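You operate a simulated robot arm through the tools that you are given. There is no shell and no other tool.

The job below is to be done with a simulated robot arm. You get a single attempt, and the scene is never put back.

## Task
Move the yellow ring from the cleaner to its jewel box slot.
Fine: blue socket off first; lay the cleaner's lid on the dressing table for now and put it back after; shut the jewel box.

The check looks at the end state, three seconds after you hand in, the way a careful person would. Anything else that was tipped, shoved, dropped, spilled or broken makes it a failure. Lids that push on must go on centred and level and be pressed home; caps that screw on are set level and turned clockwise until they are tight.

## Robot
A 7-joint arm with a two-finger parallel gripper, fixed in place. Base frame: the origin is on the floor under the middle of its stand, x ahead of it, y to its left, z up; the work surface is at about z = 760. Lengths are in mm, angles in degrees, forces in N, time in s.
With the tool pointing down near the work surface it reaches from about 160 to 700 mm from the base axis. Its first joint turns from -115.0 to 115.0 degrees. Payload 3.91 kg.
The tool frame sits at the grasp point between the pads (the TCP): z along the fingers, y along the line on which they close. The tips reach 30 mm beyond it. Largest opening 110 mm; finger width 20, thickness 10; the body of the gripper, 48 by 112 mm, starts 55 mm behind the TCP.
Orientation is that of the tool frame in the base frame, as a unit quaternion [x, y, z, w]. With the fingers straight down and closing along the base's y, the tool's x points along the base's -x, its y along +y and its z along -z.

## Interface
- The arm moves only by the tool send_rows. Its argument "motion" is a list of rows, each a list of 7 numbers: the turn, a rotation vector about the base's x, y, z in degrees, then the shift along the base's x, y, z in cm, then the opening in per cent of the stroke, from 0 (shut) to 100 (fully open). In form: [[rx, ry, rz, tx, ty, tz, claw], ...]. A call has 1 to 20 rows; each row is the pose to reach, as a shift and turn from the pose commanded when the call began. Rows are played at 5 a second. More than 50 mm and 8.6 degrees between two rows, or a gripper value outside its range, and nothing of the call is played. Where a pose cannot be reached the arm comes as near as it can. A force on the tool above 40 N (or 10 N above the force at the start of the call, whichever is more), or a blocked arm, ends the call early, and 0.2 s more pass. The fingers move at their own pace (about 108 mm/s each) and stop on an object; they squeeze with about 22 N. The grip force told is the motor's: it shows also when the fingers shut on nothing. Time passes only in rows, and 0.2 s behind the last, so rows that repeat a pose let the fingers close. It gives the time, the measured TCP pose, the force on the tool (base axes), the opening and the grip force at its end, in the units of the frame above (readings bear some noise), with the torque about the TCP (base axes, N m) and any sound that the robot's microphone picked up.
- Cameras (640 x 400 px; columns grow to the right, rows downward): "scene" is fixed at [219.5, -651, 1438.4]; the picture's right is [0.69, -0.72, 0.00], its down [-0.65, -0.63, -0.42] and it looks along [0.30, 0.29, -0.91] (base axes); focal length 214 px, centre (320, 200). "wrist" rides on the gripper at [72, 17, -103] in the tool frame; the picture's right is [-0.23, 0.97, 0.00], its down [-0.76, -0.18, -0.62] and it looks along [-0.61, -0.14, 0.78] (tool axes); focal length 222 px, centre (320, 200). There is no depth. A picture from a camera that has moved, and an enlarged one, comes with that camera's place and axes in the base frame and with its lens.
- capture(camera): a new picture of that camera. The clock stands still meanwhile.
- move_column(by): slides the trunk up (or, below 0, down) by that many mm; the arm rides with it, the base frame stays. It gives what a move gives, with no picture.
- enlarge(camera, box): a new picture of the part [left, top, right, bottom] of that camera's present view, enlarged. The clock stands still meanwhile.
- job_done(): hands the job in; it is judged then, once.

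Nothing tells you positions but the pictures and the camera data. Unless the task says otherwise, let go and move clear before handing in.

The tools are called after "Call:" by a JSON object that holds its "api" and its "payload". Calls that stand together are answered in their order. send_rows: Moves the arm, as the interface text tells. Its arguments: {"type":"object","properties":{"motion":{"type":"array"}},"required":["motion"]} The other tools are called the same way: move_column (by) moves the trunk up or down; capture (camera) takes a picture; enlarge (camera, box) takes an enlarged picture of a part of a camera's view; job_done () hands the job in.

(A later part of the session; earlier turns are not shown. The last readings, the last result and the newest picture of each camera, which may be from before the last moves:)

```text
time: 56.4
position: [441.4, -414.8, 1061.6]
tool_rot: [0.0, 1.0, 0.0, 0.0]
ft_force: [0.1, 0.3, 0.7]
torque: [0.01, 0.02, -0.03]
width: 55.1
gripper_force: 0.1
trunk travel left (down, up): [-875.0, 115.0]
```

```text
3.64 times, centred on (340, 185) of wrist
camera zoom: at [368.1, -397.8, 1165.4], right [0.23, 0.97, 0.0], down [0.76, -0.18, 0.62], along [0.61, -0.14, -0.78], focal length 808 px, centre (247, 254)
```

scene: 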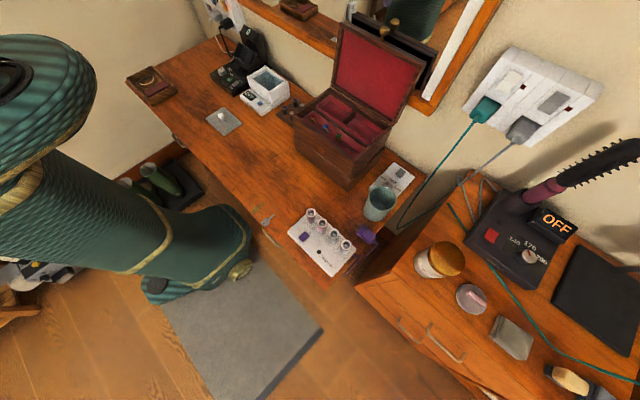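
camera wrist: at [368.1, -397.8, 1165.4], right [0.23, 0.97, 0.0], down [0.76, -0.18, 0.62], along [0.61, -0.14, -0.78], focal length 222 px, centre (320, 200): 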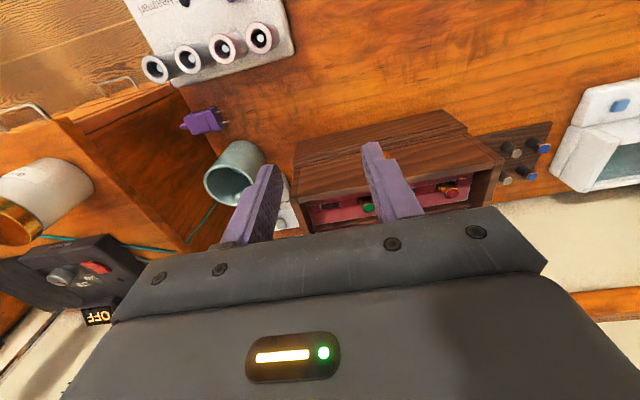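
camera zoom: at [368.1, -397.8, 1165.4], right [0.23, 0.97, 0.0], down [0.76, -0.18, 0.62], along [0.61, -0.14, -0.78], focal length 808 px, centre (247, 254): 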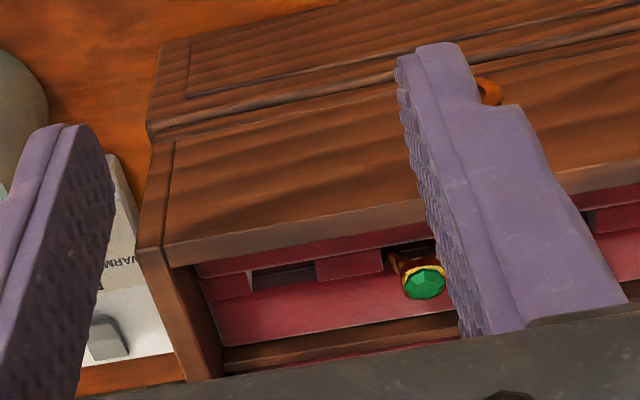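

I'll tilt the hand back and move forward for a more top-down look into the ring row, with fingers fully open.

Call:
{"api": "send_rows", "payload": {"motion": [[0, 5, 0, 1.9, -0.1, -0.3, 100], [0, 10, 0, 3.8, -0.2, -0.6, 100], [0, 15, 0, 5.7, -0.3, -0.9, 100], [0, 20, 0, 7.5, -0.4, -1.2, 100], [0, 20, 0, 7.5, -0.4, -1.2, 100]]}}

Call:
{"api": "capture", "payload": {"camera": "wrist"}}

Call:
{"api": "enlarge", "payload": {"camera": "wrist", "box": [230, 150, 430, 235]}}

Call:
{"api": "enlarge", "payload": {"camera": "wrist", "box": [280, 165, 380, 235]}}

```text
time: 57.6
position: [515.6, -418.3, 1051.4]
tool_rot: [0.0, 0.985, 0.0, -0.173]
ft_force: [0.1, -0.4, -0.8]
torque: [-0.02, 0.01, 0.02]
width: 109.9
gripper_force: 0.1
trunk travel left (down, up): [-875.0, 115.0]
```

```text
taken
camera wrist: at [482.1, -400.4, 1173.2], right [0.21, 0.97, -0.08], down [0.93, -0.18, 0.33], along [0.3, -0.14, -0.94], focal length 222 px, centre (320, 200)
```

wrist: 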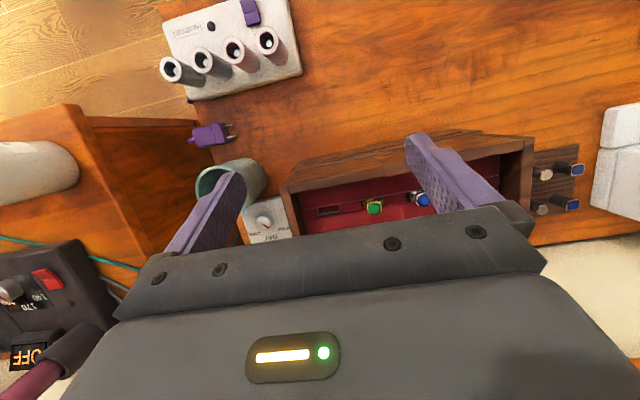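

```text
3.20 times, centred on (330, 192) of wrist
camera zoom: at [482.1, -400.4, 1173.2], right [0.21, 0.97, -0.08], down [0.93, -0.18, 0.33], along [0.3, -0.14, -0.94], focal length 711 px, centre (288, 224)
```

zoom: 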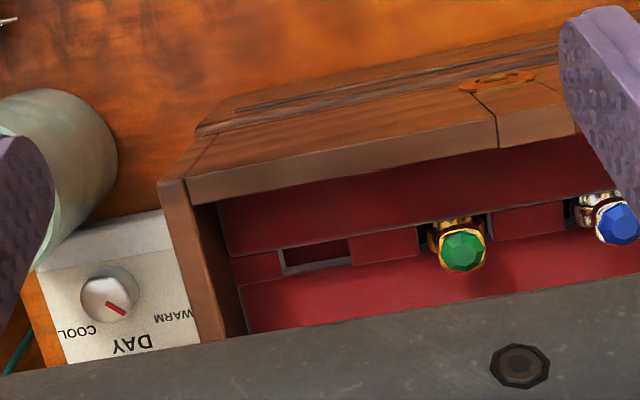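

```text
5.71 times, centred on (330, 200) of wrist
camera zoom: at [482.1, -400.4, 1173.2], right [0.21, 0.97, -0.08], down [0.93, -0.18, 0.33], along [0.3, -0.14, -0.94], focal length 1269 px, centre (263, 200)
```

zoom: 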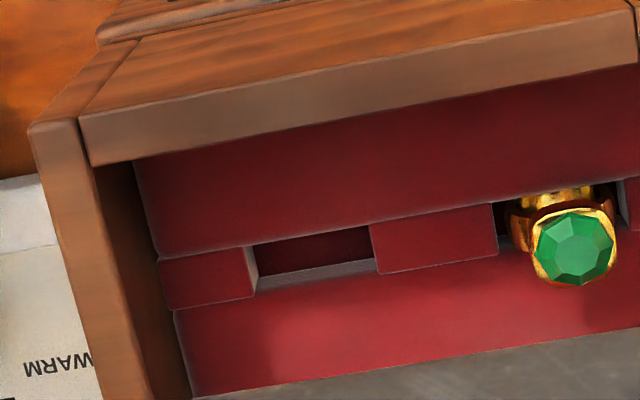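

The empty slot measures about 12 × 29 mm centred near (592, −433), one 58 mm pitch beyond the green ring (gem top z≈907); block tops are about z 890. The yellow ring in the tank seems upright with its band also in the y–z plane, so I can carry it over without turning. I'll go to a pose above the tank and check.

Call:
{"api": "send_rows", "payload": {"motion": [[0, -1.67, 0, 0.7, 4.43, -0.42, 60], [0, -3.3, 0, 1.4, 8.86, -0.84, 50], [0, -5, 0, 2.1, 13.3, -1.26, 40], [0, -6.7, 0, 2.8, 17.7, -1.68, 25], [0, -8.3, 0, 3.5, 22.2, -2.1, 25], [0, -10, 0, 4.2, 26.6, -2.52, 25], [0, -11.7, 0, 4.9, 31.0, -2.94, 25], [0, -13.3, 0, 5.6, 35.4, -3.36, 25], [0, -15, 0, 6.3, 39.9, -3.78, 25], [0, -16.7, 0, 7.0, 44.3, -4.2, 25], [0, -18.3, 0, 7.7, 48.7, -4.62, 25], [0, -19.9, 0, 8.4, 53.2, -5.1, 25], [0, -19.9, 0, 8.4, 53.2, -5.1, 25]]}}

Call:
{"api": "capture", "payload": {"camera": "wrist"}}

Call:
{"api": "enlarge", "payload": {"camera": "wrist", "box": [240, 110, 400, 220]}}

```text
time: 60.4
position: [598.8, 113.9, 998.9]
tool_rot: [0.0, 1.0, 0.0, 0.0]
ft_force: [1.2, -0.6, 0.8]
torque: [0.0, -0.01, 0.0]
width: 27.6
gripper_force: 0.1
trunk travel left (down, up): [-875.0, 115.0]
```

```text
taken
camera wrist: at [524.9, 132.6, 1102.2], right [0.23, 0.97, 0.0], down [0.76, -0.18, 0.62], along [0.61, -0.14, -0.78], focal length 222 px, centre (320, 200)
```

wrist: 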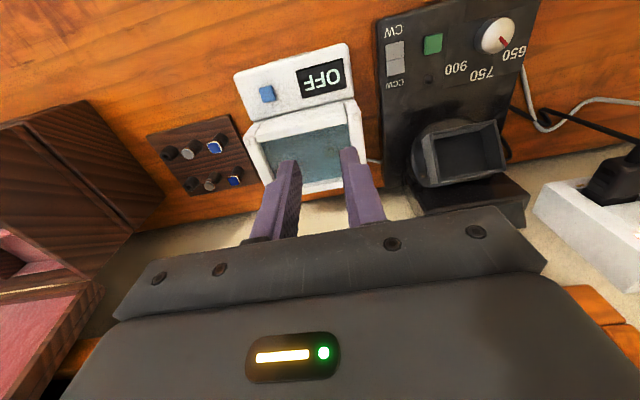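

```text
3.64 times, centred on (320, 165) of wrist
camera zoom: at [524.9, 132.6, 1102.2], right [0.23, 0.97, 0.0], down [0.76, -0.18, 0.62], along [0.61, -0.14, -0.78], focal length 808 px, centre (320, 327)
```

zoom: 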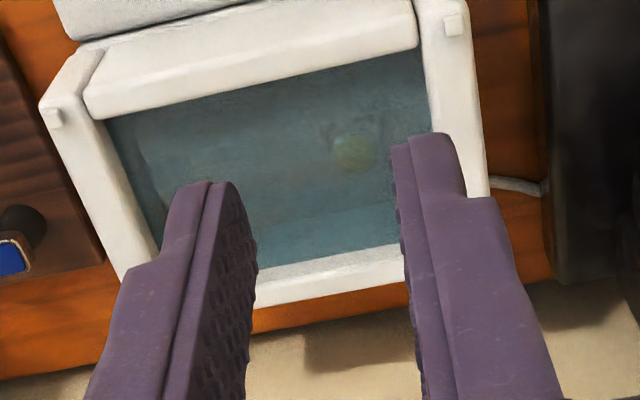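

Call:
{"api": "enlarge", "payload": {"camera": "wrist", "box": [312, 132, 346, 164]}}

Call:
{"api": "enlarge", "payload": {"camera": "scene", "box": [254, 68, 276, 88]}}

```text
12.50 times, centred on (329, 148) of wrist
camera zoom: at [524.9, 132.6, 1102.2], right [0.23, 0.97, 0.0], down [0.76, -0.18, 0.62], along [0.61, -0.14, -0.78], focal length 2776 px, centre (208, 850)
```

zoom: 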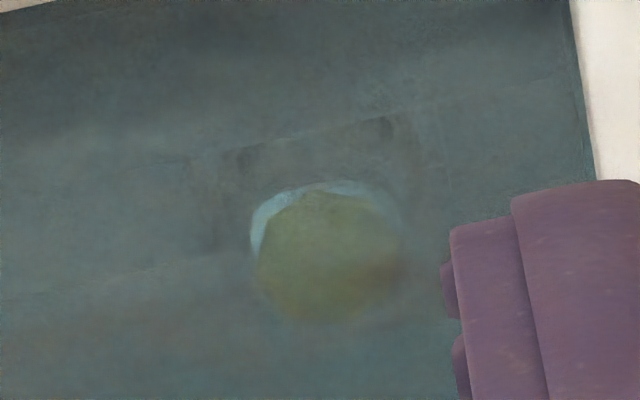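

```text
16.00 times, centred on (265, 78) of scene
camera zoom: at [219.5, -651.0, 1438.4], right [0.69, -0.72, 0.0], down [-0.65, -0.63, -0.42], along [0.3, 0.29, -0.91], focal length 3432 px, centre (1200, 2152)
```

zoom: 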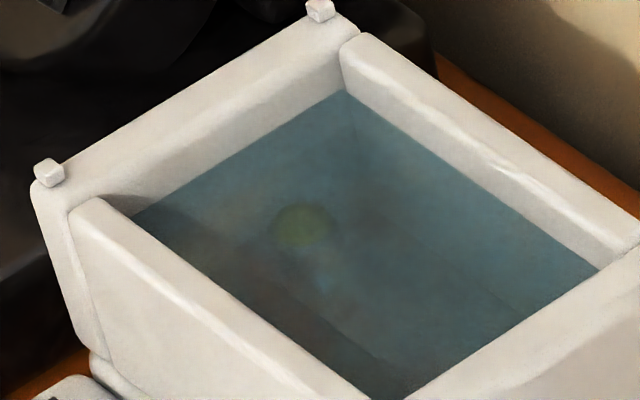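

The ring appears as a yellow octagonal stone in a silver setting, upright, centred at (666.5, 114.2) with its top near z 820. I'll move over it and stop with fingertips just above the rim to check alignment.

Call:
{"api": "send_rows", "payload": {"motion": [[0, 0, 0, 3.0, 0, -1.5, 25], [0, 0, 0, 6.0, 0, -3.0, 25], [0, 0, 0, 6.8, 0, -5.0, 25], [0, 0, 0, 6.8, 0, -8.0, 25], [0, 0, 0, 6.8, 0, -10.5, 25], [0, 0, 0, 6.8, 0, -10.5, 25]]}}

Call:
{"api": "capture", "payload": {"camera": "wrist"}}

Call:
{"api": "enlarge", "payload": {"camera": "wrist", "box": [260, 80, 400, 220]}}

Call:
{"api": "enlarge", "payload": {"camera": "scene", "box": [235, 40, 305, 100]}}

```text
time: 61.8
position: [667.2, 114.0, 893.8]
tool_rot: [0.0, 1.0, 0.0, 0.0]
ft_force: [0.0, -0.3, -0.5]
torque: [0.0, 0.03, -0.01]
width: 27.5
gripper_force: 0.1
trunk travel left (down, up): [-875.0, 115.0]
```

```text
taken
camera wrist: at [593.9, 132.0, 997.5], right [0.23, 0.97, 0.0], down [0.76, -0.18, 0.62], along [0.61, -0.14, -0.78], focal length 222 px, centre (320, 200)
```

wrist: 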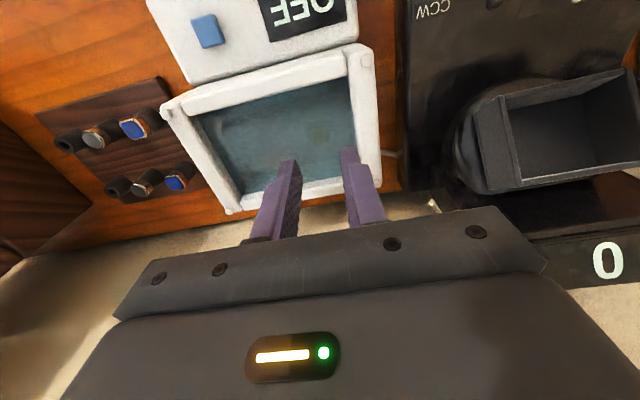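

```text
2.86 times, centred on (330, 150) of wrist
camera zoom: at [593.9, 132.0, 997.5], right [0.23, 0.97, 0.0], down [0.76, -0.18, 0.62], along [0.61, -0.14, -0.78], focal length 635 px, centre (291, 343)
```

zoom: 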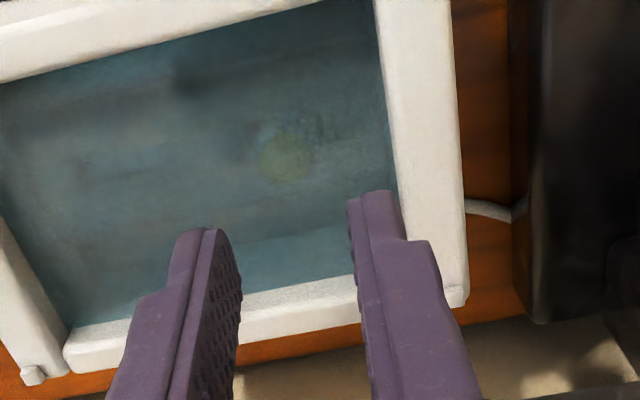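

```text
6.67 times, centred on (270, 70) of scene
camera zoom: at [219.5, -651.0, 1438.4], right [0.69, -0.72, 0.0], down [-0.65, -0.63, -0.42], along [0.3, 0.29, -0.91], focal length 1430 px, centre (653, 1067)
```

zoom: 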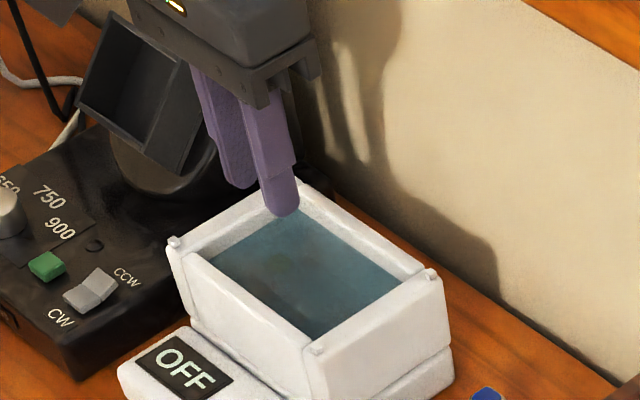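

Ring at (665.5, 114.5), walls clear of the fingers by ~5 mm. I'll lower so the tips straddle the stone.

Call:
{"api": "send_rows", "payload": {"motion": [[0, 0, 0, -0.1, 0.03, -1.2, 25], [0, 0, 0, -0.12, 0.03, -2.4, 25], [0, 0, 0, -0.12, 0.03, -3.4, 25], [0, 0, 0, -0.12, 0.03, -4.2, 25], [0, 0, 0, -0.12, 0.03, -4.8, 25], [0, 0, 0, -0.12, 0.03, -4.8, 25]]}}

Call:
{"api": "enlarge", "payload": {"camera": "wrist", "box": [260, 80, 400, 220]}}

Call:
{"api": "enlarge", "payload": {"camera": "scene", "box": [240, 50, 300, 100]}}

```text
time: 63.2
position: [666.5, 114.3, 846.3]
tool_rot: [0.0, 1.0, -0.001, 0.0]
ft_force: [-0.2, 0.2, -0.2]
torque: [-0.02, -0.02, -0.02]
width: 27.7
gripper_force: 0.0
trunk travel left (down, up): [-875.0, 115.0]
```

```text
2.86 times, centred on (330, 150) of wrist
camera zoom: at [593.3, 132.3, 949.6], right [0.23, 0.97, 0.0], down [0.76, -0.18, 0.62], along [0.61, -0.14, -0.78], focal length 635 px, centre (291, 343)
```

zoom: 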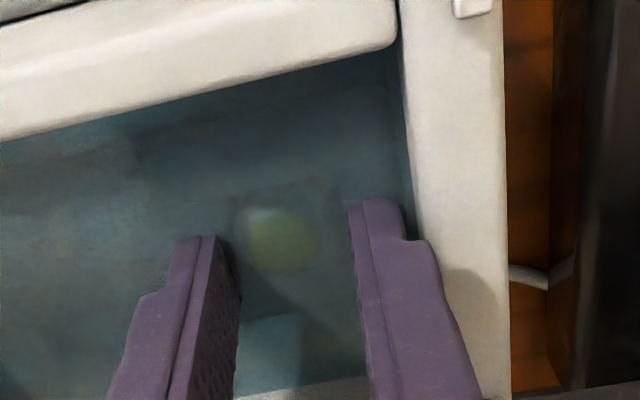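

```text
8.00 times, centred on (270, 75) of scene
camera zoom: at [219.5, -651.0, 1438.4], right [0.69, -0.72, 0.0], down [-0.65, -0.63, -0.42], along [0.3, 0.29, -0.91], focal length 1716 px, centre (720, 1200)
```

zoom: 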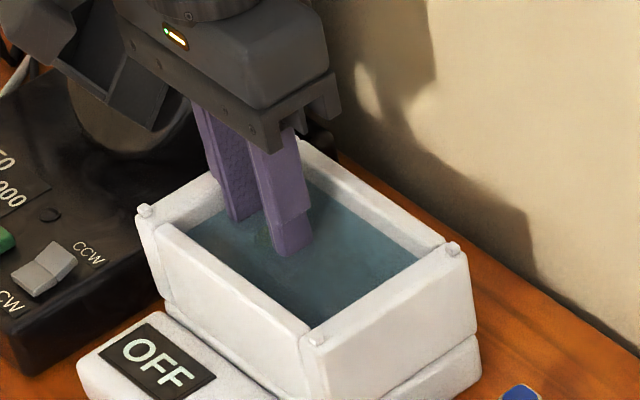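

The stone is centred between the fingers. I'll lower 6 mm more, shift 1.5 mm, and close gently.

Call:
{"api": "send_rows", "payload": {"motion": [[0, 0, 0, -0.15, 0, -0.3, 25], [0, 0, 0, -0.15, 0, -0.6, 25], [0, 0, 0, -0.15, 0, -0.6, 25], [0, 0, 0, -0.15, 0, -0.6, 20], [0, 0, 0, -0.15, 0, -0.6, 16], [0, 0, 0, -0.15, 0, -0.6, 12], [0, 0, 0, -0.15, 0, -0.6, 8], [0, 0, 0, -0.15, 0, -0.6, 8]]}}

Call:
{"api": "enlarge", "payload": {"camera": "wrist", "box": [260, 80, 400, 220]}}

```text
time: 65.0
position: [664.7, 114.8, 840.2]
tool_rot: [0.0, 1.0, 0.0, 0.001]
ft_force: [-0.4, 0.6, -0.4]
torque: [0.01, 0.02, -0.02]
width: 15.7
gripper_force: 21.9
trunk travel left (down, up): [-875.0, 115.0]
```

```text
2.86 times, centred on (330, 150) of wrist
camera zoom: at [591.7, 132.7, 943.6], right [0.23, 0.97, 0.0], down [0.76, -0.18, 0.62], along [0.61, -0.14, -0.78], focal length 635 px, centre (291, 343)
```

zoom: 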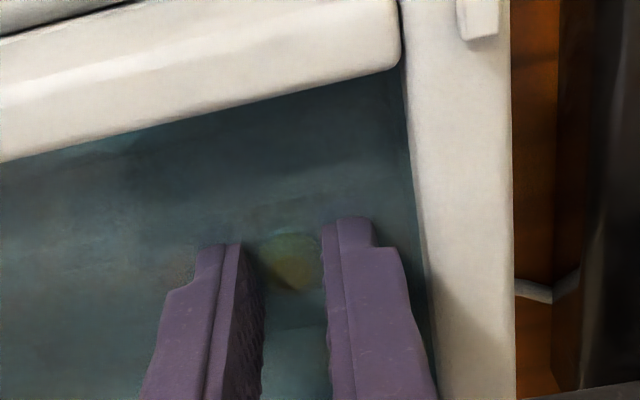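

The fingers have closed on something 15.7 mm wide, matching the ring's setting. I'll command full squeeze and lift straight up slowly.

Call:
{"api": "send_rows", "payload": {"motion": [[0, 0, 0, 0, 0, 0, 0], [0, 0, 0, 0, 0, 0, 0], [0, 0, 0, 0, 0, 0.5, 0], [0, 0, 0, 0, 0, 1.2, 0], [0, 0, 0, 0, 0, 2.2, 0], [0, 0, 0, 0, 0, 3.5, 0], [0, 0, 0, 0, 0, 5.0, 0], [0, 0, 0, 0, 0, 7.0, 0], [0, 0, 0, 0, 0, 9.0, 0], [0, 0, 0, 0, 0, 9.0, 0]]}}

Call:
{"api": "enlarge", "payload": {"camera": "wrist", "box": [260, 110, 380, 220]}}

Call:
{"api": "enlarge", "payload": {"camera": "scene", "box": [240, 20, 310, 90]}}

```text
time: 67.2
position: [664.4, 114.1, 928.7]
tool_rot: [0.001, 1.0, 0.0, 0.0]
ft_force: [0.5, 0.5, -0.6]
torque: [0.01, 0.02, 0.0]
width: 15.5
gripper_force: 22.1
trunk travel left (down, up): [-875.0, 115.0]
```

```text
3.64 times, centred on (320, 165) of wrist
camera zoom: at [591.6, 131.8, 1033.3], right [0.23, 0.97, 0.0], down [0.76, -0.18, 0.62], along [0.61, -0.14, -0.78], focal length 808 px, centre (320, 327)
```

zoom: 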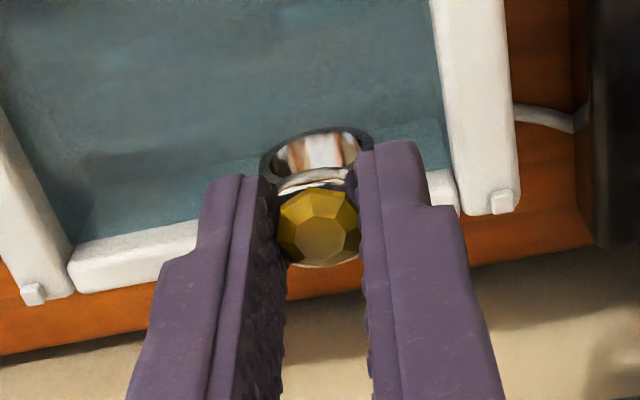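

```text
5.71 times, centred on (275, 55) of scene
camera zoom: at [219.5, -651.0, 1438.4], right [0.69, -0.72, 0.0], down [-0.65, -0.63, -0.42], along [0.3, 0.29, -0.91], focal length 1226 px, centre (577, 1029)
```

zoom: 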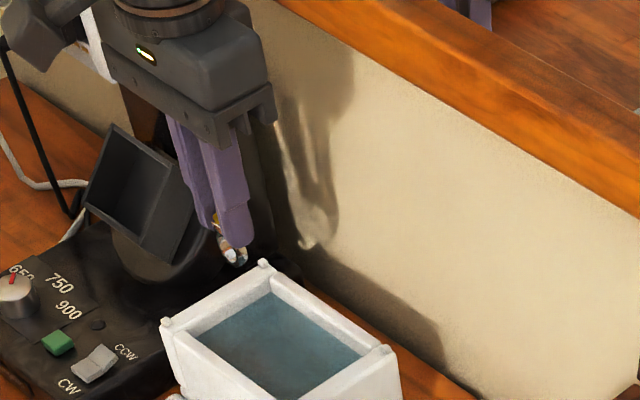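

The yellow-stoned ring is in the grip, band hanging below. I'll zoom in to check that it hangs straight.

Call:
{"api": "enlarge", "payload": {"camera": "scene", "box": [268, 50, 292, 74]}}

Call:
{"api": "enlarge", "payload": {"camera": "wrist", "box": [300, 135, 345, 190]}}

```text
16.00 times, centred on (280, 62) of scene
camera zoom: at [219.5, -651.0, 1438.4], right [0.69, -0.72, 0.0], down [-0.65, -0.63, -0.42], along [0.3, 0.29, -0.91], focal length 3432 px, centre (960, 2408)
```

zoom: 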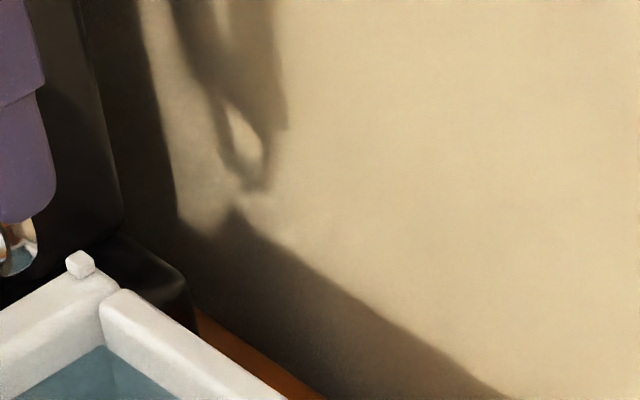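

```text
7.27 times, centred on (322, 162) of wrist
camera zoom: at [591.6, 131.8, 1033.3], right [0.23, 0.97, 0.0], down [0.76, -0.18, 0.62], along [0.61, -0.14, -0.78], focal length 1615 px, centre (302, 473)
```

zoom: 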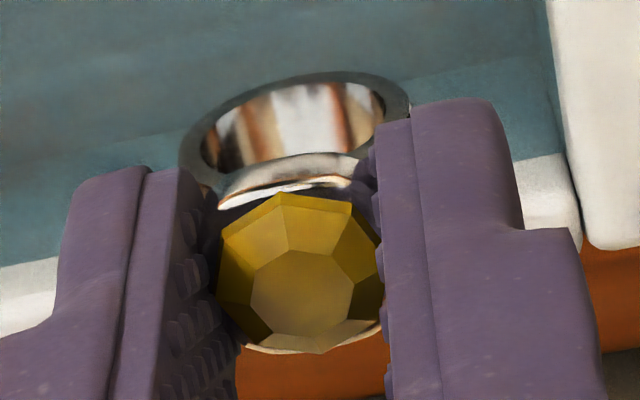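

The ring hangs upright, band in the y–z plane as the slot needs. I'll raise it and carry it over to the jewel box, well above the rim.

Call:
{"api": "send_rows", "payload": {"motion": [[0, 0, 0, 0, 0, 3, 0], [0, 0, 0, 0, 0, 6, 0], [0, 0, 0, -0.3, -2, 9.1, 0], [0, 0, 0, -0.9, -6.1, 9.1, 0], [0, 0, 0, -1.5, -10.2, 9.1, 0], [0, 0, 0, -2.1, -14.3, 9.1, 0], [0, 0, 0, -2.7, -18.4, 9.1, 0], [0, 0, 0, -3.3, -22.5, 9.1, 0], [0, 0, 0, -3.9, -26.6, 9.1, 0], [0, 0, 0, -4.5, -30.7, 9.1, 0], [0, 0, 0, -5.1, -34.8, 9.1, 0], [0, 0, 0, -5.7, -38.9, 9.1, 0], [0, 0, 0, -6.2, -43.0, 9.1, 0], [0, 0, 0, -6.7, -47.1, 9.1, 0], [0, 0, 0, -7.1, -51.0, 9.1, 0], [0, 0, 0, -7.26, -54.0, 9.1, 0], [0, 0, 0, -7.26, -54.7, 9.1, 0], [0, 0, 0, -7.26, -54.7, 9.1, 0]]}}

Call:
{"api": "capture", "payload": {"camera": "wrist"}}

Call:
{"api": "enlarge", "payload": {"camera": "wrist", "box": [260, 80, 420, 200]}}

Call:
{"api": "enlarge", "payload": {"camera": "scene", "box": [300, 70, 400, 160]}}

```text
time: 71.0
position: [594.0, -433.2, 1021.6]
tool_rot: [-0.001, 1.0, 0.0, -0.001]
ft_force: [0.3, -0.5, 0.5]
torque: [-0.03, 0.03, -0.03]
width: 15.6
gripper_force: 21.6
trunk travel left (down, up): [-875.0, 115.0]
```

```text
taken
camera wrist: at [520.5, -414.7, 1124.8], right [0.23, 0.97, 0.0], down [0.76, -0.18, 0.62], along [0.61, -0.14, -0.78], focal length 222 px, centre (320, 200)
```

wrist: 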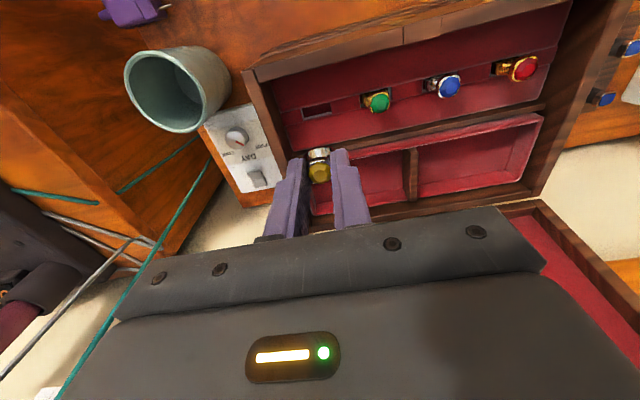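

```text
3.33 times, centred on (340, 140) of wrist
camera zoom: at [520.5, -414.7, 1124.8], right [0.23, 0.97, 0.0], down [0.76, -0.18, 0.62], along [0.61, -0.14, -0.78], focal length 740 px, centre (253, 400)
```

zoom: 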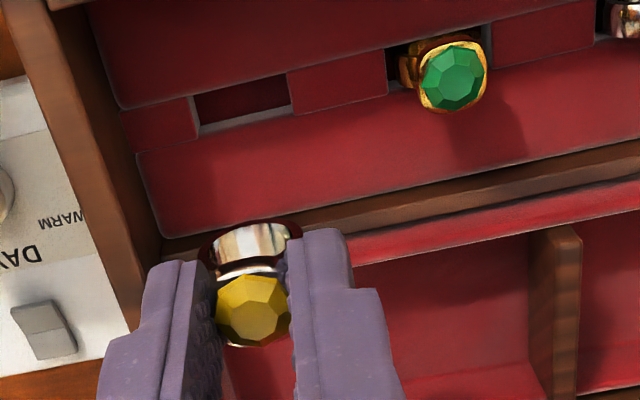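

```text
4.44 times, centred on (350, 115) of scene
camera zoom: at [219.5, -651.0, 1438.4], right [0.69, -0.72, 0.0], down [-0.65, -0.63, -0.42], along [0.3, 0.29, -0.91], focal length 953 px, centre (187, 578)
```

zoom: 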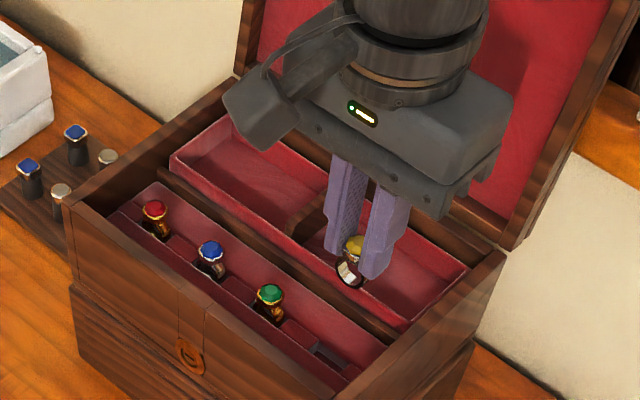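

The slot, green ring and held yellow ring are all visible together. I'll zoom to measure their relative positions precisely before lowering.

Call:
{"api": "enlarge", "payload": {"camera": "scene", "box": [325, 118, 355, 158]}}

Call:
{"api": "enlarge", "payload": {"camera": "wrist", "box": [280, 80, 400, 190]}}

Call:
{"api": "enlarge", "payload": {"camera": "scene", "box": [350, 115, 385, 145]}}

```text
10.00 times, centred on (340, 138) of scene
camera zoom: at [219.5, -651.0, 1438.4], right [0.69, -0.72, 0.0], down [-0.65, -0.63, -0.42], along [0.3, 0.29, -0.91], focal length 2145 px, centre (120, 820)
```

zoom: 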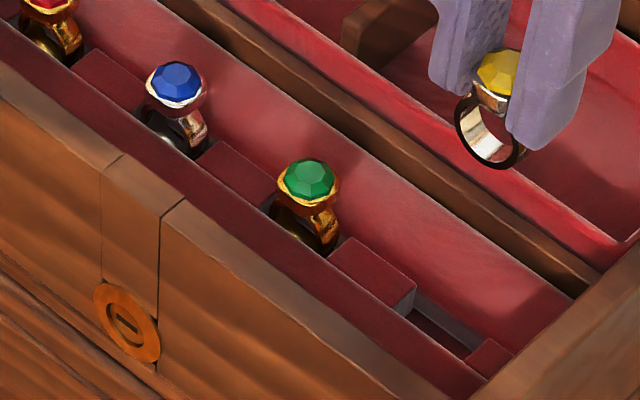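

```text
3.64 times, centred on (340, 135) of wrist
camera zoom: at [520.5, -414.7, 1124.8], right [0.23, 0.97, 0.0], down [0.76, -0.18, 0.62], along [0.61, -0.14, -0.78], focal length 808 px, centre (247, 436)
```

zoom: 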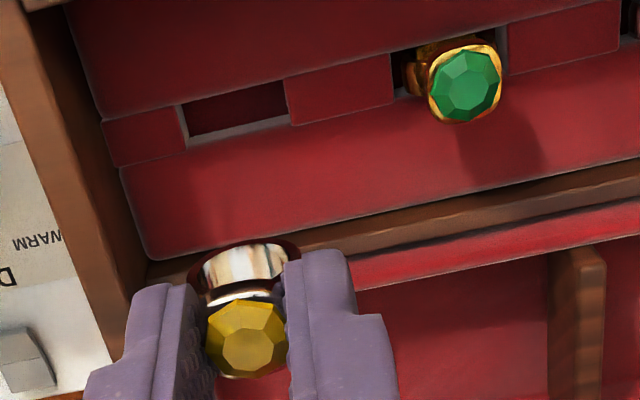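

```text
13.33 times, centred on (368, 130) of scene
camera zoom: at [219.5, -651.0, 1438.4], right [0.69, -0.72, 0.0], down [-0.65, -0.63, -0.42], along [0.3, 0.29, -0.91], focal length 2860 px, centre (-313, 1133)
```

zoom: 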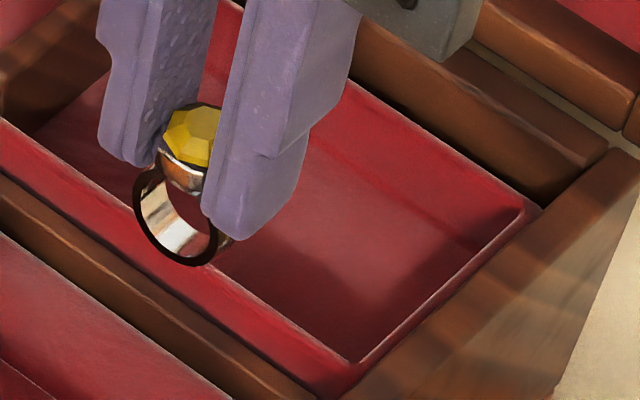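

The slot's centre works out at (587.7, −433.3) at z≈900, and the held ring is about 6 mm too far back. I'll correct most of that and descend until the band's bottom is just above the slot, then compare directly.

Call:
{"api": "send_rows", "payload": {"motion": [[0, 0, 0, -0.25, -0.08, -1.5, 0], [0, 0, 0, -0.5, -0.15, -3.0, 0], [0, 0, 0, -0.5, -0.15, -4.3, 0], [0, 0, 0, -0.5, -0.15, -5.3, 0], [0, 0, 0, -0.5, -0.15, -5.9, 0], [0, 0, 0, -0.5, -0.15, -5.9, 0]]}}

Call:
{"api": "enlarge", "payload": {"camera": "wrist", "box": [270, 90, 390, 200]}}

Call:
{"api": "enlarge", "payload": {"camera": "scene", "box": [325, 118, 365, 158]}}

```text
time: 72.4
position: [588.2, -433.1, 960.2]
tool_rot: [-0.001, 1.0, 0.0, -0.001]
ft_force: [0.5, 0.7, 0.0]
torque: [-0.06, 0.02, -0.01]
width: 15.4
gripper_force: 22.1
trunk travel left (down, up): [-875.0, 115.0]
```

```text
3.64 times, centred on (330, 145) of wrist
camera zoom: at [514.2, -415.8, 1065.0], right [0.23, 0.97, 0.0], down [0.76, -0.18, 0.62], along [0.61, -0.14, -0.78], focal length 808 px, centre (284, 400)
```

zoom: 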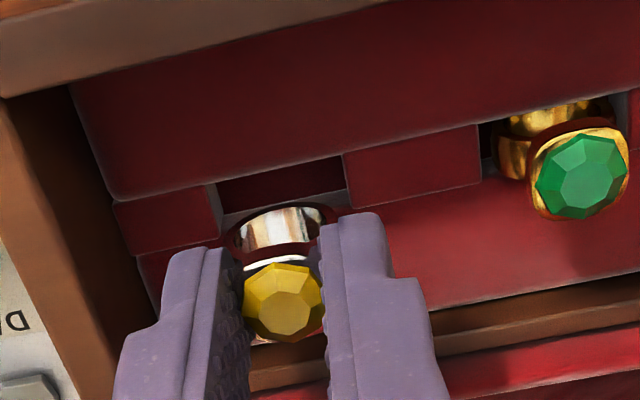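

```text
10.00 times, centred on (345, 138) of scene
camera zoom: at [219.5, -651.0, 1438.4], right [0.69, -0.72, 0.0], down [-0.65, -0.63, -0.42], along [0.3, 0.29, -0.91], focal length 2145 px, centre (70, 820)
```

zoom: 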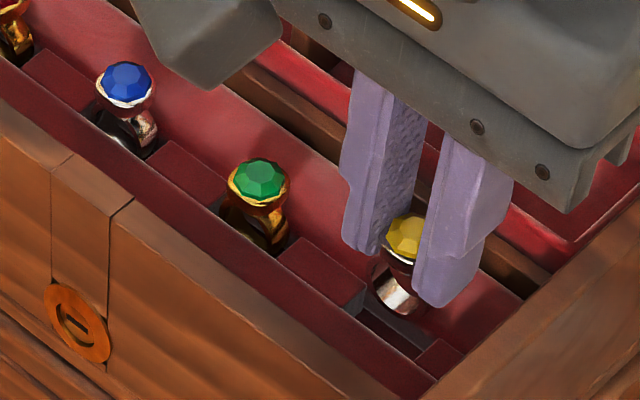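

The ring is just above the slot. I'll zoom right in to judge the last millimetre of alignment.

Call:
{"api": "enlarge", "payload": {"camera": "wrist", "box": [300, 125, 350, 175]}}

Call:
{"api": "enlarge", "payload": {"camera": "scene", "box": [345, 133, 370, 158]}}

```text
8.00 times, centred on (325, 150) of wrist
camera zoom: at [514.2, -415.8, 1065.0], right [0.23, 0.97, 0.0], down [0.76, -0.18, 0.62], along [0.61, -0.14, -0.78], focal length 1777 px, centre (280, 600)
```

zoom: 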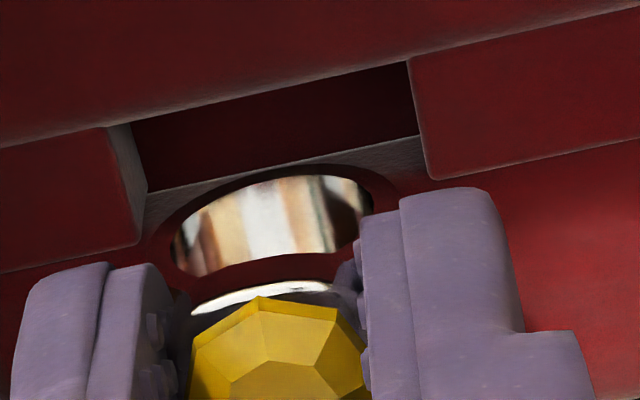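

```text
16.00 times, centred on (358, 146) of scene
camera zoom: at [219.5, -651.0, 1438.4], right [0.69, -0.72, 0.0], down [-0.65, -0.63, -0.42], along [0.3, 0.29, -0.91], focal length 3432 px, centre (-280, 1072)
```

zoom: 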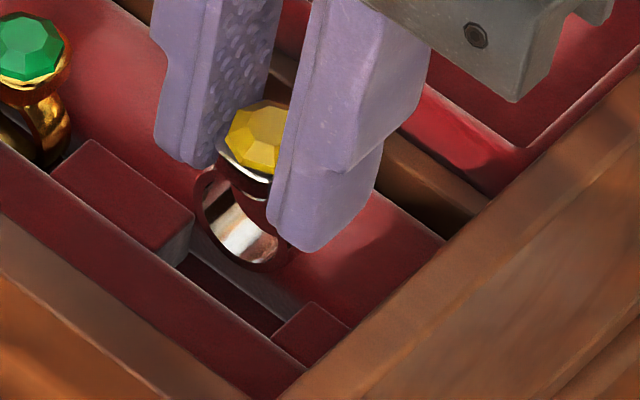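

By triangulating the band's lowest edge I get its bottom about 9 mm above the block tops, aligned within 1 mm in x and ~1 mm too far in +y. I'll correct 1 mm and lower in small steps.

Call:
{"api": "send_rows", "payload": {"motion": [[0, 0, 0, 0, -0.1, 0, 0], [0, 0, 0, 0, -0.1, -0.3, 0], [0, 0, 0, 0, -0.1, -0.6, 0], [0, 0, 0, 0, -0.1, -0.9, 0], [0, 0, 0, 0, -0.1, -1.1, 0], [0, 0, 0, 0, -0.1, -1.1, 0]]}}

Call:
{"api": "enlarge", "payload": {"camera": "wrist", "box": [290, 105, 360, 175]}}

Call:
{"api": "enlarge", "payload": {"camera": "scene", "box": [340, 130, 370, 160]}}

```text
time: 73.8
position: [587.2, -435.1, 956.9]
tool_rot: [-0.001, 1.0, -0.002, 0.003]
ft_force: [1.9, -1.5, 35.1]
torque: [-0.11, -0.24, 0.01]
width: 15.4
gripper_force: 21.7
trunk travel left (down, up): [-875.0, 115.0]
```

```text
5.71 times, centred on (325, 140) of wrist
camera zoom: at [513.3, -415.8, 1059.8], right [0.23, 0.97, 0.0], down [0.76, -0.17, 0.63], along [0.61, -0.14, -0.78], focal length 1269 px, centre (291, 543)
```

zoom: 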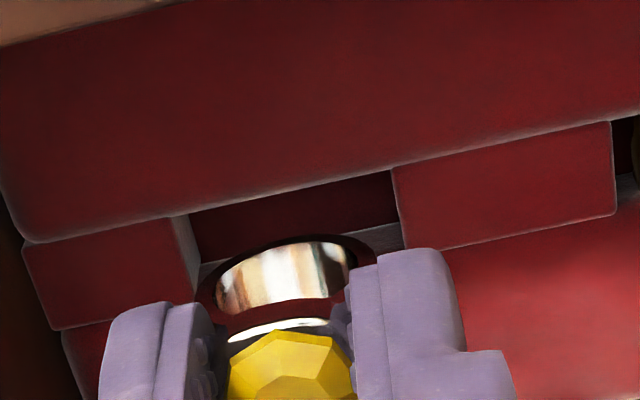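

```text
13.33 times, centred on (355, 145) of scene
camera zoom: at [219.5, -651.0, 1438.4], right [0.69, -0.72, 0.0], down [-0.65, -0.63, -0.42], along [0.3, 0.29, -0.91], focal length 2860 px, centre (-147, 933)
```

zoom: 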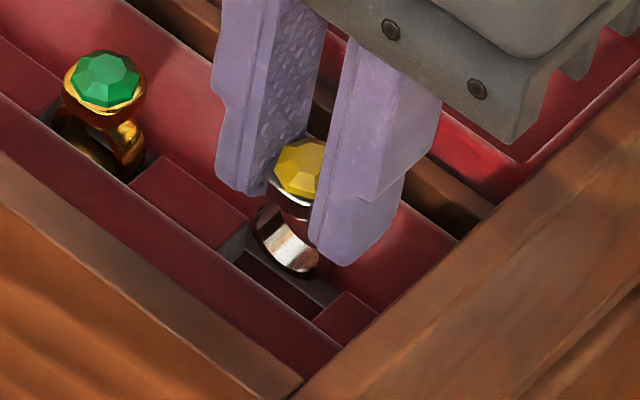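

The ring touched something early (35 N): both views show the band sitting toward the back edge of the slot, so it needs to come forward about 6–7 mm. I'll lift off, check the ring, and shift.

Call:
{"api": "send_rows", "payload": {"motion": [[0, 0, 0, 0, 0, 0.6, 0], [0, 0, 0, 0, 0, 1.2, 0], [0, 0, 0, -0.3, 0, 1.4, 0], [0, 0, 0, -0.6, 0, 1.4, 0], [0, 0, 0, -0.6, 0, 1.4, 0]]}}

Call:
{"api": "enlarge", "payload": {"camera": "wrist", "box": [290, 105, 360, 175]}}

Call:
{"api": "enlarge", "payload": {"camera": "scene", "box": [325, 118, 370, 163]}}

```text
time: 75.0
position: [581.3, -434.2, 965.4]
tool_rot: [0.0, 1.0, 0.0, 0.0]
ft_force: [-0.7, 0.1, 0.4]
torque: [-0.01, -0.02, 0.02]
width: 15.6
gripper_force: 22.1
trunk travel left (down, up): [-875.0, 115.0]
```

```text
5.71 times, centred on (325, 140) of wrist
camera zoom: at [508.4, -416.8, 1068.4], right [0.23, 0.97, 0.0], down [0.76, -0.18, 0.62], along [0.61, -0.14, -0.78], focal length 1269 px, centre (291, 543)
```

zoom: 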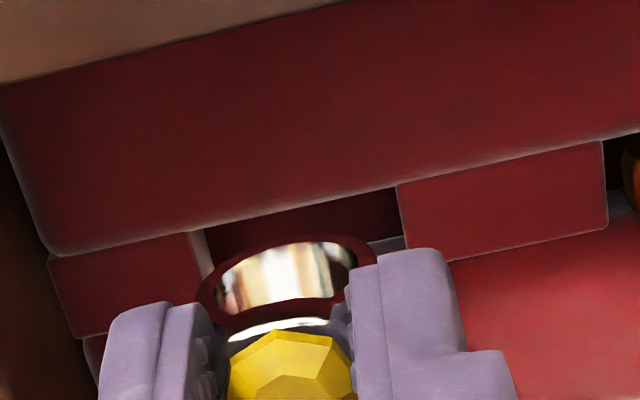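

```text
8.89 times, centred on (348, 140) of scene
camera zoom: at [219.5, -651.0, 1438.4], right [0.69, -0.72, 0.0], down [-0.65, -0.63, -0.42], along [0.3, 0.29, -0.91], focal length 1906 px, centre (76, 729)
```

zoom: 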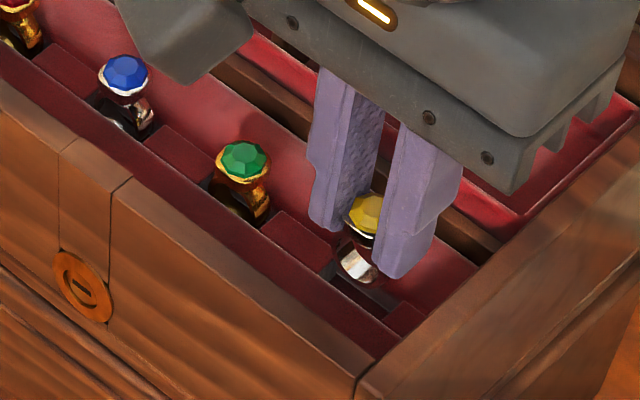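

The ring hasn't slipped. Comparing band and slot outlines, it now needs about +1.6 mm in y and under 1 mm back in x. I'll apply that and lower slowly.

Call:
{"api": "send_rows", "payload": {"motion": [[0, 0, 0, 0.05, 0.16, 0, 0], [0, 0, 0, 0.05, 0.16, -0.4, 0], [0, 0, 0, 0.05, 0.16, -0.7, 0], [0, 0, 0, 0.05, 0.16, -0.7, 0]]}}

Call:
{"api": "enlarge", "payload": {"camera": "wrist", "box": [290, 105, 360, 175]}}

Call:
{"api": "enlarge", "payload": {"camera": "scene", "box": [340, 130, 370, 160]}}

```text
time: 76.0
position: [582.6, -433.6, 957.7]
tool_rot: [0.0, 1.0, 0.0, -0.001]
ft_force: [-0.1, 0.4, -1.1]
torque: [-0.03, -0.05, 0.0]
width: 15.8
gripper_force: 21.7
trunk travel left (down, up): [-875.0, 115.0]
```

```text
5.71 times, centred on (325, 140) of wrist
camera zoom: at [509.3, -415.4, 1061.6], right [0.23, 0.97, 0.0], down [0.76, -0.18, 0.62], along [0.61, -0.14, -0.78], focal length 1269 px, centre (291, 543)
```

zoom: 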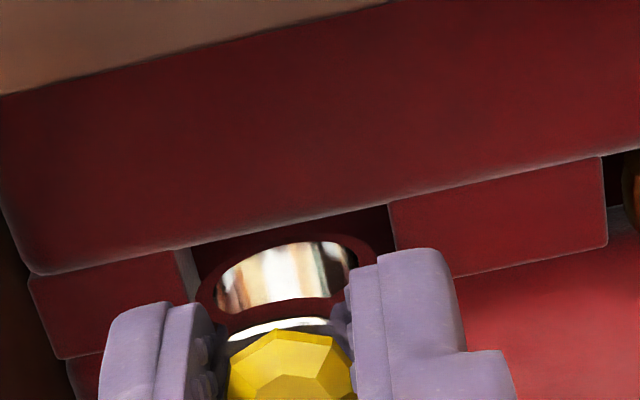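

```text
13.33 times, centred on (355, 145) of scene
camera zoom: at [219.5, -651.0, 1438.4], right [0.69, -0.72, 0.0], down [-0.65, -0.63, -0.42], along [0.3, 0.29, -0.91], focal length 2860 px, centre (-147, 933)
```

zoom: 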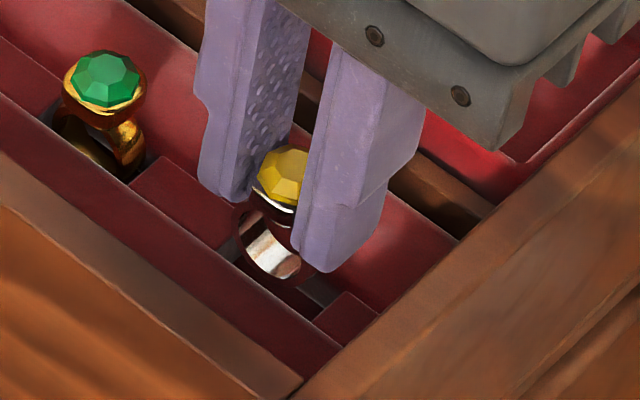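

The ring is now right over the slot; a final trim of about +1.2 mm x, +0.6 mm y, then lower a few millimetres and check the force.

Call:
{"api": "send_rows", "payload": {"motion": [[0, 0, 0, 0.12, 0.06, 0, 0], [0, 0, 0, 0.12, 0.06, -0.2, 0], [0, 0, 0, 0.12, 0.06, -0.4, 0], [0, 0, 0, 0.12, 0.06, -0.6, 0], [0, 0, 0, 0.12, 0.06, -0.6, 0]]}}

Call:
{"api": "enlarge", "payload": {"camera": "wrist", "box": [290, 105, 360, 175]}}

Call:
{"api": "enlarge", "payload": {"camera": "scene", "box": [340, 130, 370, 160]}}

```text
time: 77.2
position: [583.7, -432.5, 951.7]
tool_rot: [0.0, 1.0, 0.0, 0.0]
ft_force: [0.8, -0.9, -0.4]
torque: [-0.04, -0.02, -0.03]
width: 15.8
gripper_force: 21.2
trunk travel left (down, up): [-875.0, 115.0]
```

```text
5.71 times, centred on (325, 140) of wrist
camera zoom: at [509.6, -415.0, 1055.3], right [0.23, 0.97, 0.0], down [0.76, -0.18, 0.62], along [0.61, -0.14, -0.78], focal length 1269 px, centre (291, 543)
```

zoom: 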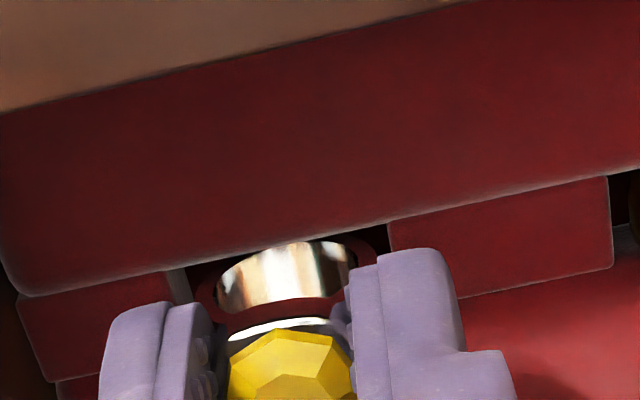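

```text
13.33 times, centred on (355, 145) of scene
camera zoom: at [219.5, -651.0, 1438.4], right [0.69, -0.72, 0.0], down [-0.65, -0.63, -0.42], along [0.3, 0.29, -0.91], focal length 2860 px, centre (-147, 933)
```

zoom: 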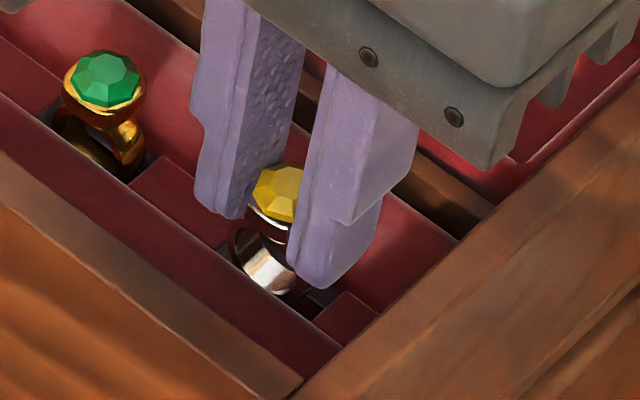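

No contact and the band is entering the slot. Continuing down in small steps.

Call:
{"api": "send_rows", "payload": {"motion": [[0, 0, 0, 0, 0.02, -0.2, 0], [0, 0, 0, 0, 0.02, -0.4, 0], [0, 0, 0, 0, 0.02, -0.6, 0], [0, 0, 0, 0, 0.02, -0.8, 0], [0, 0, 0, 0, 0.02, -0.8, 0]]}}

Call:
{"api": "enlarge", "payload": {"camera": "wrist", "box": [290, 105, 360, 175]}}

Call:
{"api": "enlarge", "payload": {"camera": "scene", "box": [340, 130, 370, 160]}}

```text
time: 78.4
position: [583.2, -431.8, 943.9]
tool_rot: [0.0, 1.0, 0.0, 0.0]
ft_force: [1.6, 0.2, 0.0]
torque: [0.0, -0.05, 0.01]
width: 15.8
gripper_force: 21.6
trunk travel left (down, up): [-875.0, 115.0]
```

```text
5.71 times, centred on (325, 140) of wrist
camera zoom: at [509.5, -414.3, 1047.6], right [0.23, 0.97, 0.0], down [0.76, -0.18, 0.62], along [0.61, -0.14, -0.78], focal length 1269 px, centre (291, 543)
```

zoom: 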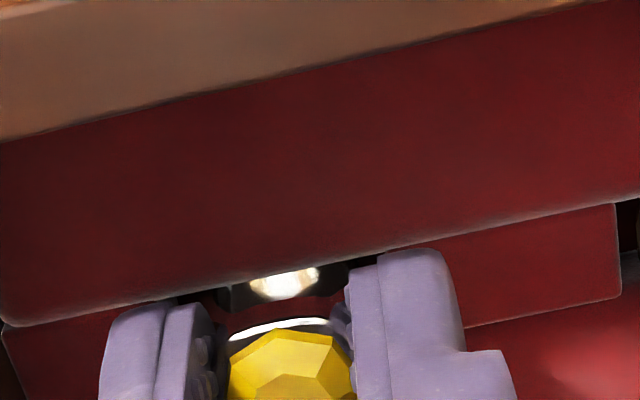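

```text
13.33 times, centred on (355, 145) of scene
camera zoom: at [219.5, -651.0, 1438.4], right [0.69, -0.72, 0.0], down [-0.65, -0.63, -0.42], along [0.3, 0.29, -0.91], focal length 2860 px, centre (-147, 933)
```

zoom: 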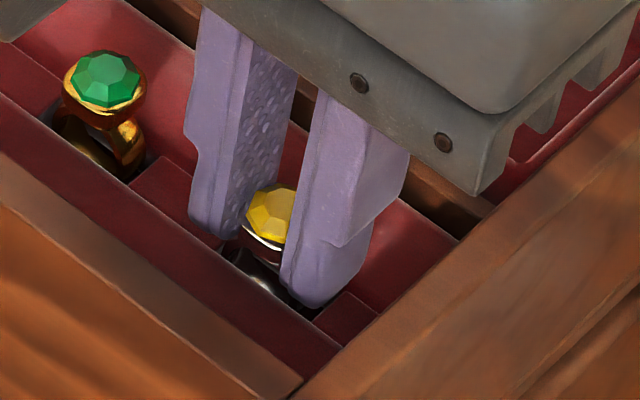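

Going in cleanly; only a few millimetres remain to match the green ring's height. I'll continue gently until it seats.

Call:
{"api": "send_rows", "payload": {"motion": [[0, 0, 0, 0, 0, -0.15, 0], [0, 0, 0, 0, 0, -0.3, 0], [0, 0, 0, 0, 0, -0.4, 0], [0, 0, 0, 0, 0, -0.4, 0]]}}

Call:
{"api": "enlarge", "payload": {"camera": "scene", "box": [325, 125, 370, 163]}}

```text
time: 79.4
position: [582.9, -431.4, 942.7]
tool_rot: [0.0, 1.0, -0.002, 0.002]
ft_force: [2.1, -0.7, 23.7]
torque: [0.0, -0.06, 0.0]
width: 15.6
gripper_force: 22.1
trunk travel left (down, up): [-875.0, 115.0]
```

```text
10.53 times, centred on (348, 144) of scene
camera zoom: at [219.5, -651.0, 1438.4], right [0.69, -0.72, 0.0], down [-0.65, -0.63, -0.42], along [0.3, 0.29, -0.91], focal length 2258 px, centre (30, 790)
```

zoom: 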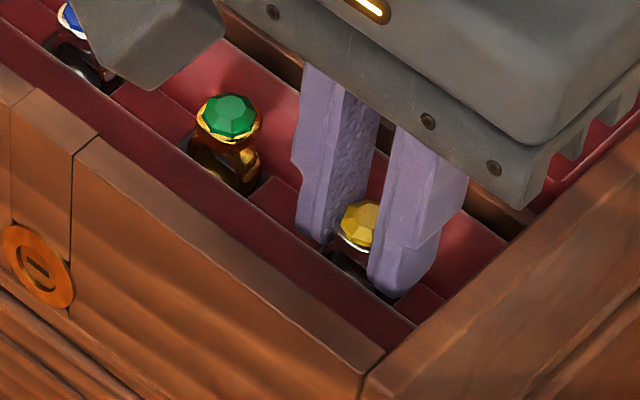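

It has seated (24 N contact) with the stone at the same height as its neighbours. I'll ease the pressure, open the fingers a little and rise straight up.

Call:
{"api": "send_rows", "payload": {"motion": [[0, 0, 0, 0, 0, 0.15, 0], [0, 0, 0, 0, 0, 0.25, 0], [0, 0, 0, 0, 0, 0.25, 16], [0, 0, 0, 0, 0, 0.25, 20], [0, 0, 0, 0, 0, 0.25, 24], [0, 0, 0, 0, 0, 0.25, 24], [0, 0, 0, 0, 0, 1.0, 24], [0, 0, 0, 0, 0, 2.5, 24], [0, 0, 0, 0, 0, 5.0, 24], [0, 0, 0, 0, 0, 8.0, 24], [0, 0, 0, 0, 0, 8.0, 24]]}}

Call:
{"api": "enlarge", "payload": {"camera": "wrist", "box": [260, 70, 420, 190]}}

Call:
{"api": "enlarge", "payload": {"camera": "scene", "box": [305, 105, 365, 160]}}

```text
time: 81.8
position: [583.0, -432.9, 1019.4]
tool_rot: [0.0, 1.0, -0.001, 0.0]
ft_force: [-0.8, -0.6, 0.3]
torque: [0.0, -0.03, -0.01]
width: 26.4
gripper_force: 0.0
trunk travel left (down, up): [-875.0, 115.0]
```

```text
3.33 times, centred on (340, 130) of wrist
camera zoom: at [508.8, -414.8, 1122.7], right [0.23, 0.97, 0.0], down [0.76, -0.18, 0.62], along [0.61, -0.14, -0.78], focal length 740 px, centre (253, 433)
```

zoom: 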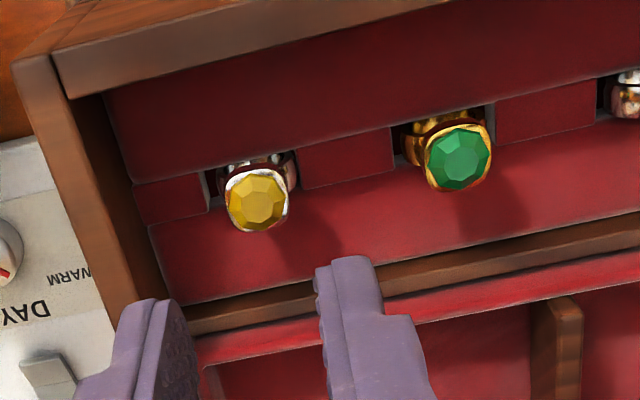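

```text
7.27 times, centred on (335, 132) of scene
camera zoom: at [219.5, -651.0, 1438.4], right [0.69, -0.72, 0.0], down [-0.65, -0.63, -0.42], along [0.3, 0.29, -0.91], focal length 1560 px, centre (211, 691)
```

zoom: 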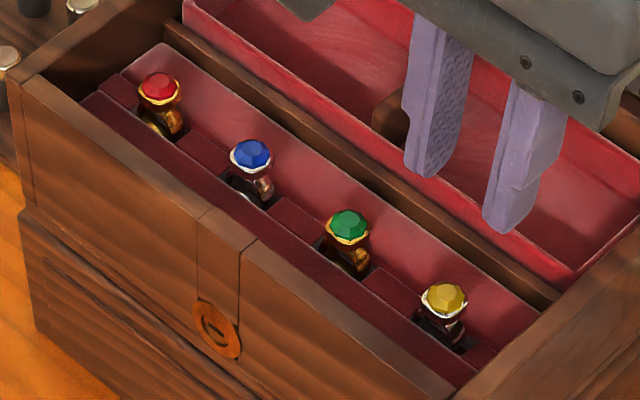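

The yellow ring stands in its slot just like the others. Now I'll go back up to the open lid's knob to shut the box under control.

Call:
{"api": "send_rows", "payload": {"motion": [[0, 0, 0, 0, 0, 3.2, 50], [0, -5.4, 0, 1.0, 1.2, 6.4, 50], [0, -10.8, 0, 2.2, 2.4, 9.6, 50], [0, -16.2, 0, 3.5, 3.6, 12.8, 50], [0, -21.6, 0, 4.9, 4.8, 16.0, 50], [0, -27, 0, 6.3, 6.0, 19.2, 50], [0, -32.4, 0, 7.7, 7.3, 21.5, 50], [0, -37.7, 0, 9.15, 8.5, 22.4, 50], [0, -37.7, 0, 9.15, 8.5, 22.4, 50]]}}

Call:
{"api": "capture", "payload": {"camera": "wrist"}}

```text
time: 83.8
position: [675.1, -348.6, 1245.4]
tool_rot: [0.0, 0.946, 0.0, 0.324]
ft_force: [-0.1, 0.3, -0.3]
torque: [0.01, 0.01, -0.02]
width: 55.2
gripper_force: 0.0
trunk travel left (down, up): [-875.0, 115.0]
```

```text
taken
camera wrist: at [553.5, -330.2, 1282.5], right [0.18, 0.97, 0.14], down [0.22, -0.18, 0.96], along [0.96, -0.14, -0.25], focal length 222 px, centre (320, 200)
```

wrist: 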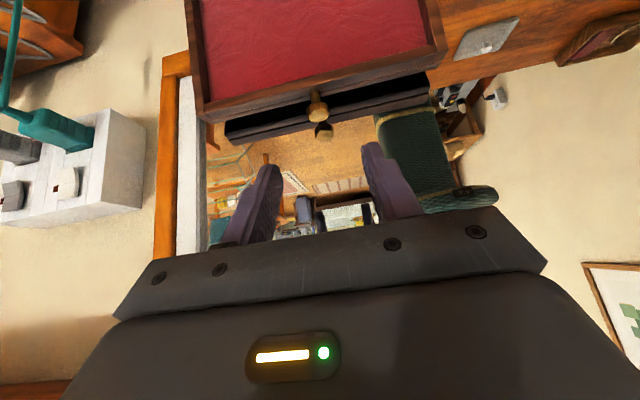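

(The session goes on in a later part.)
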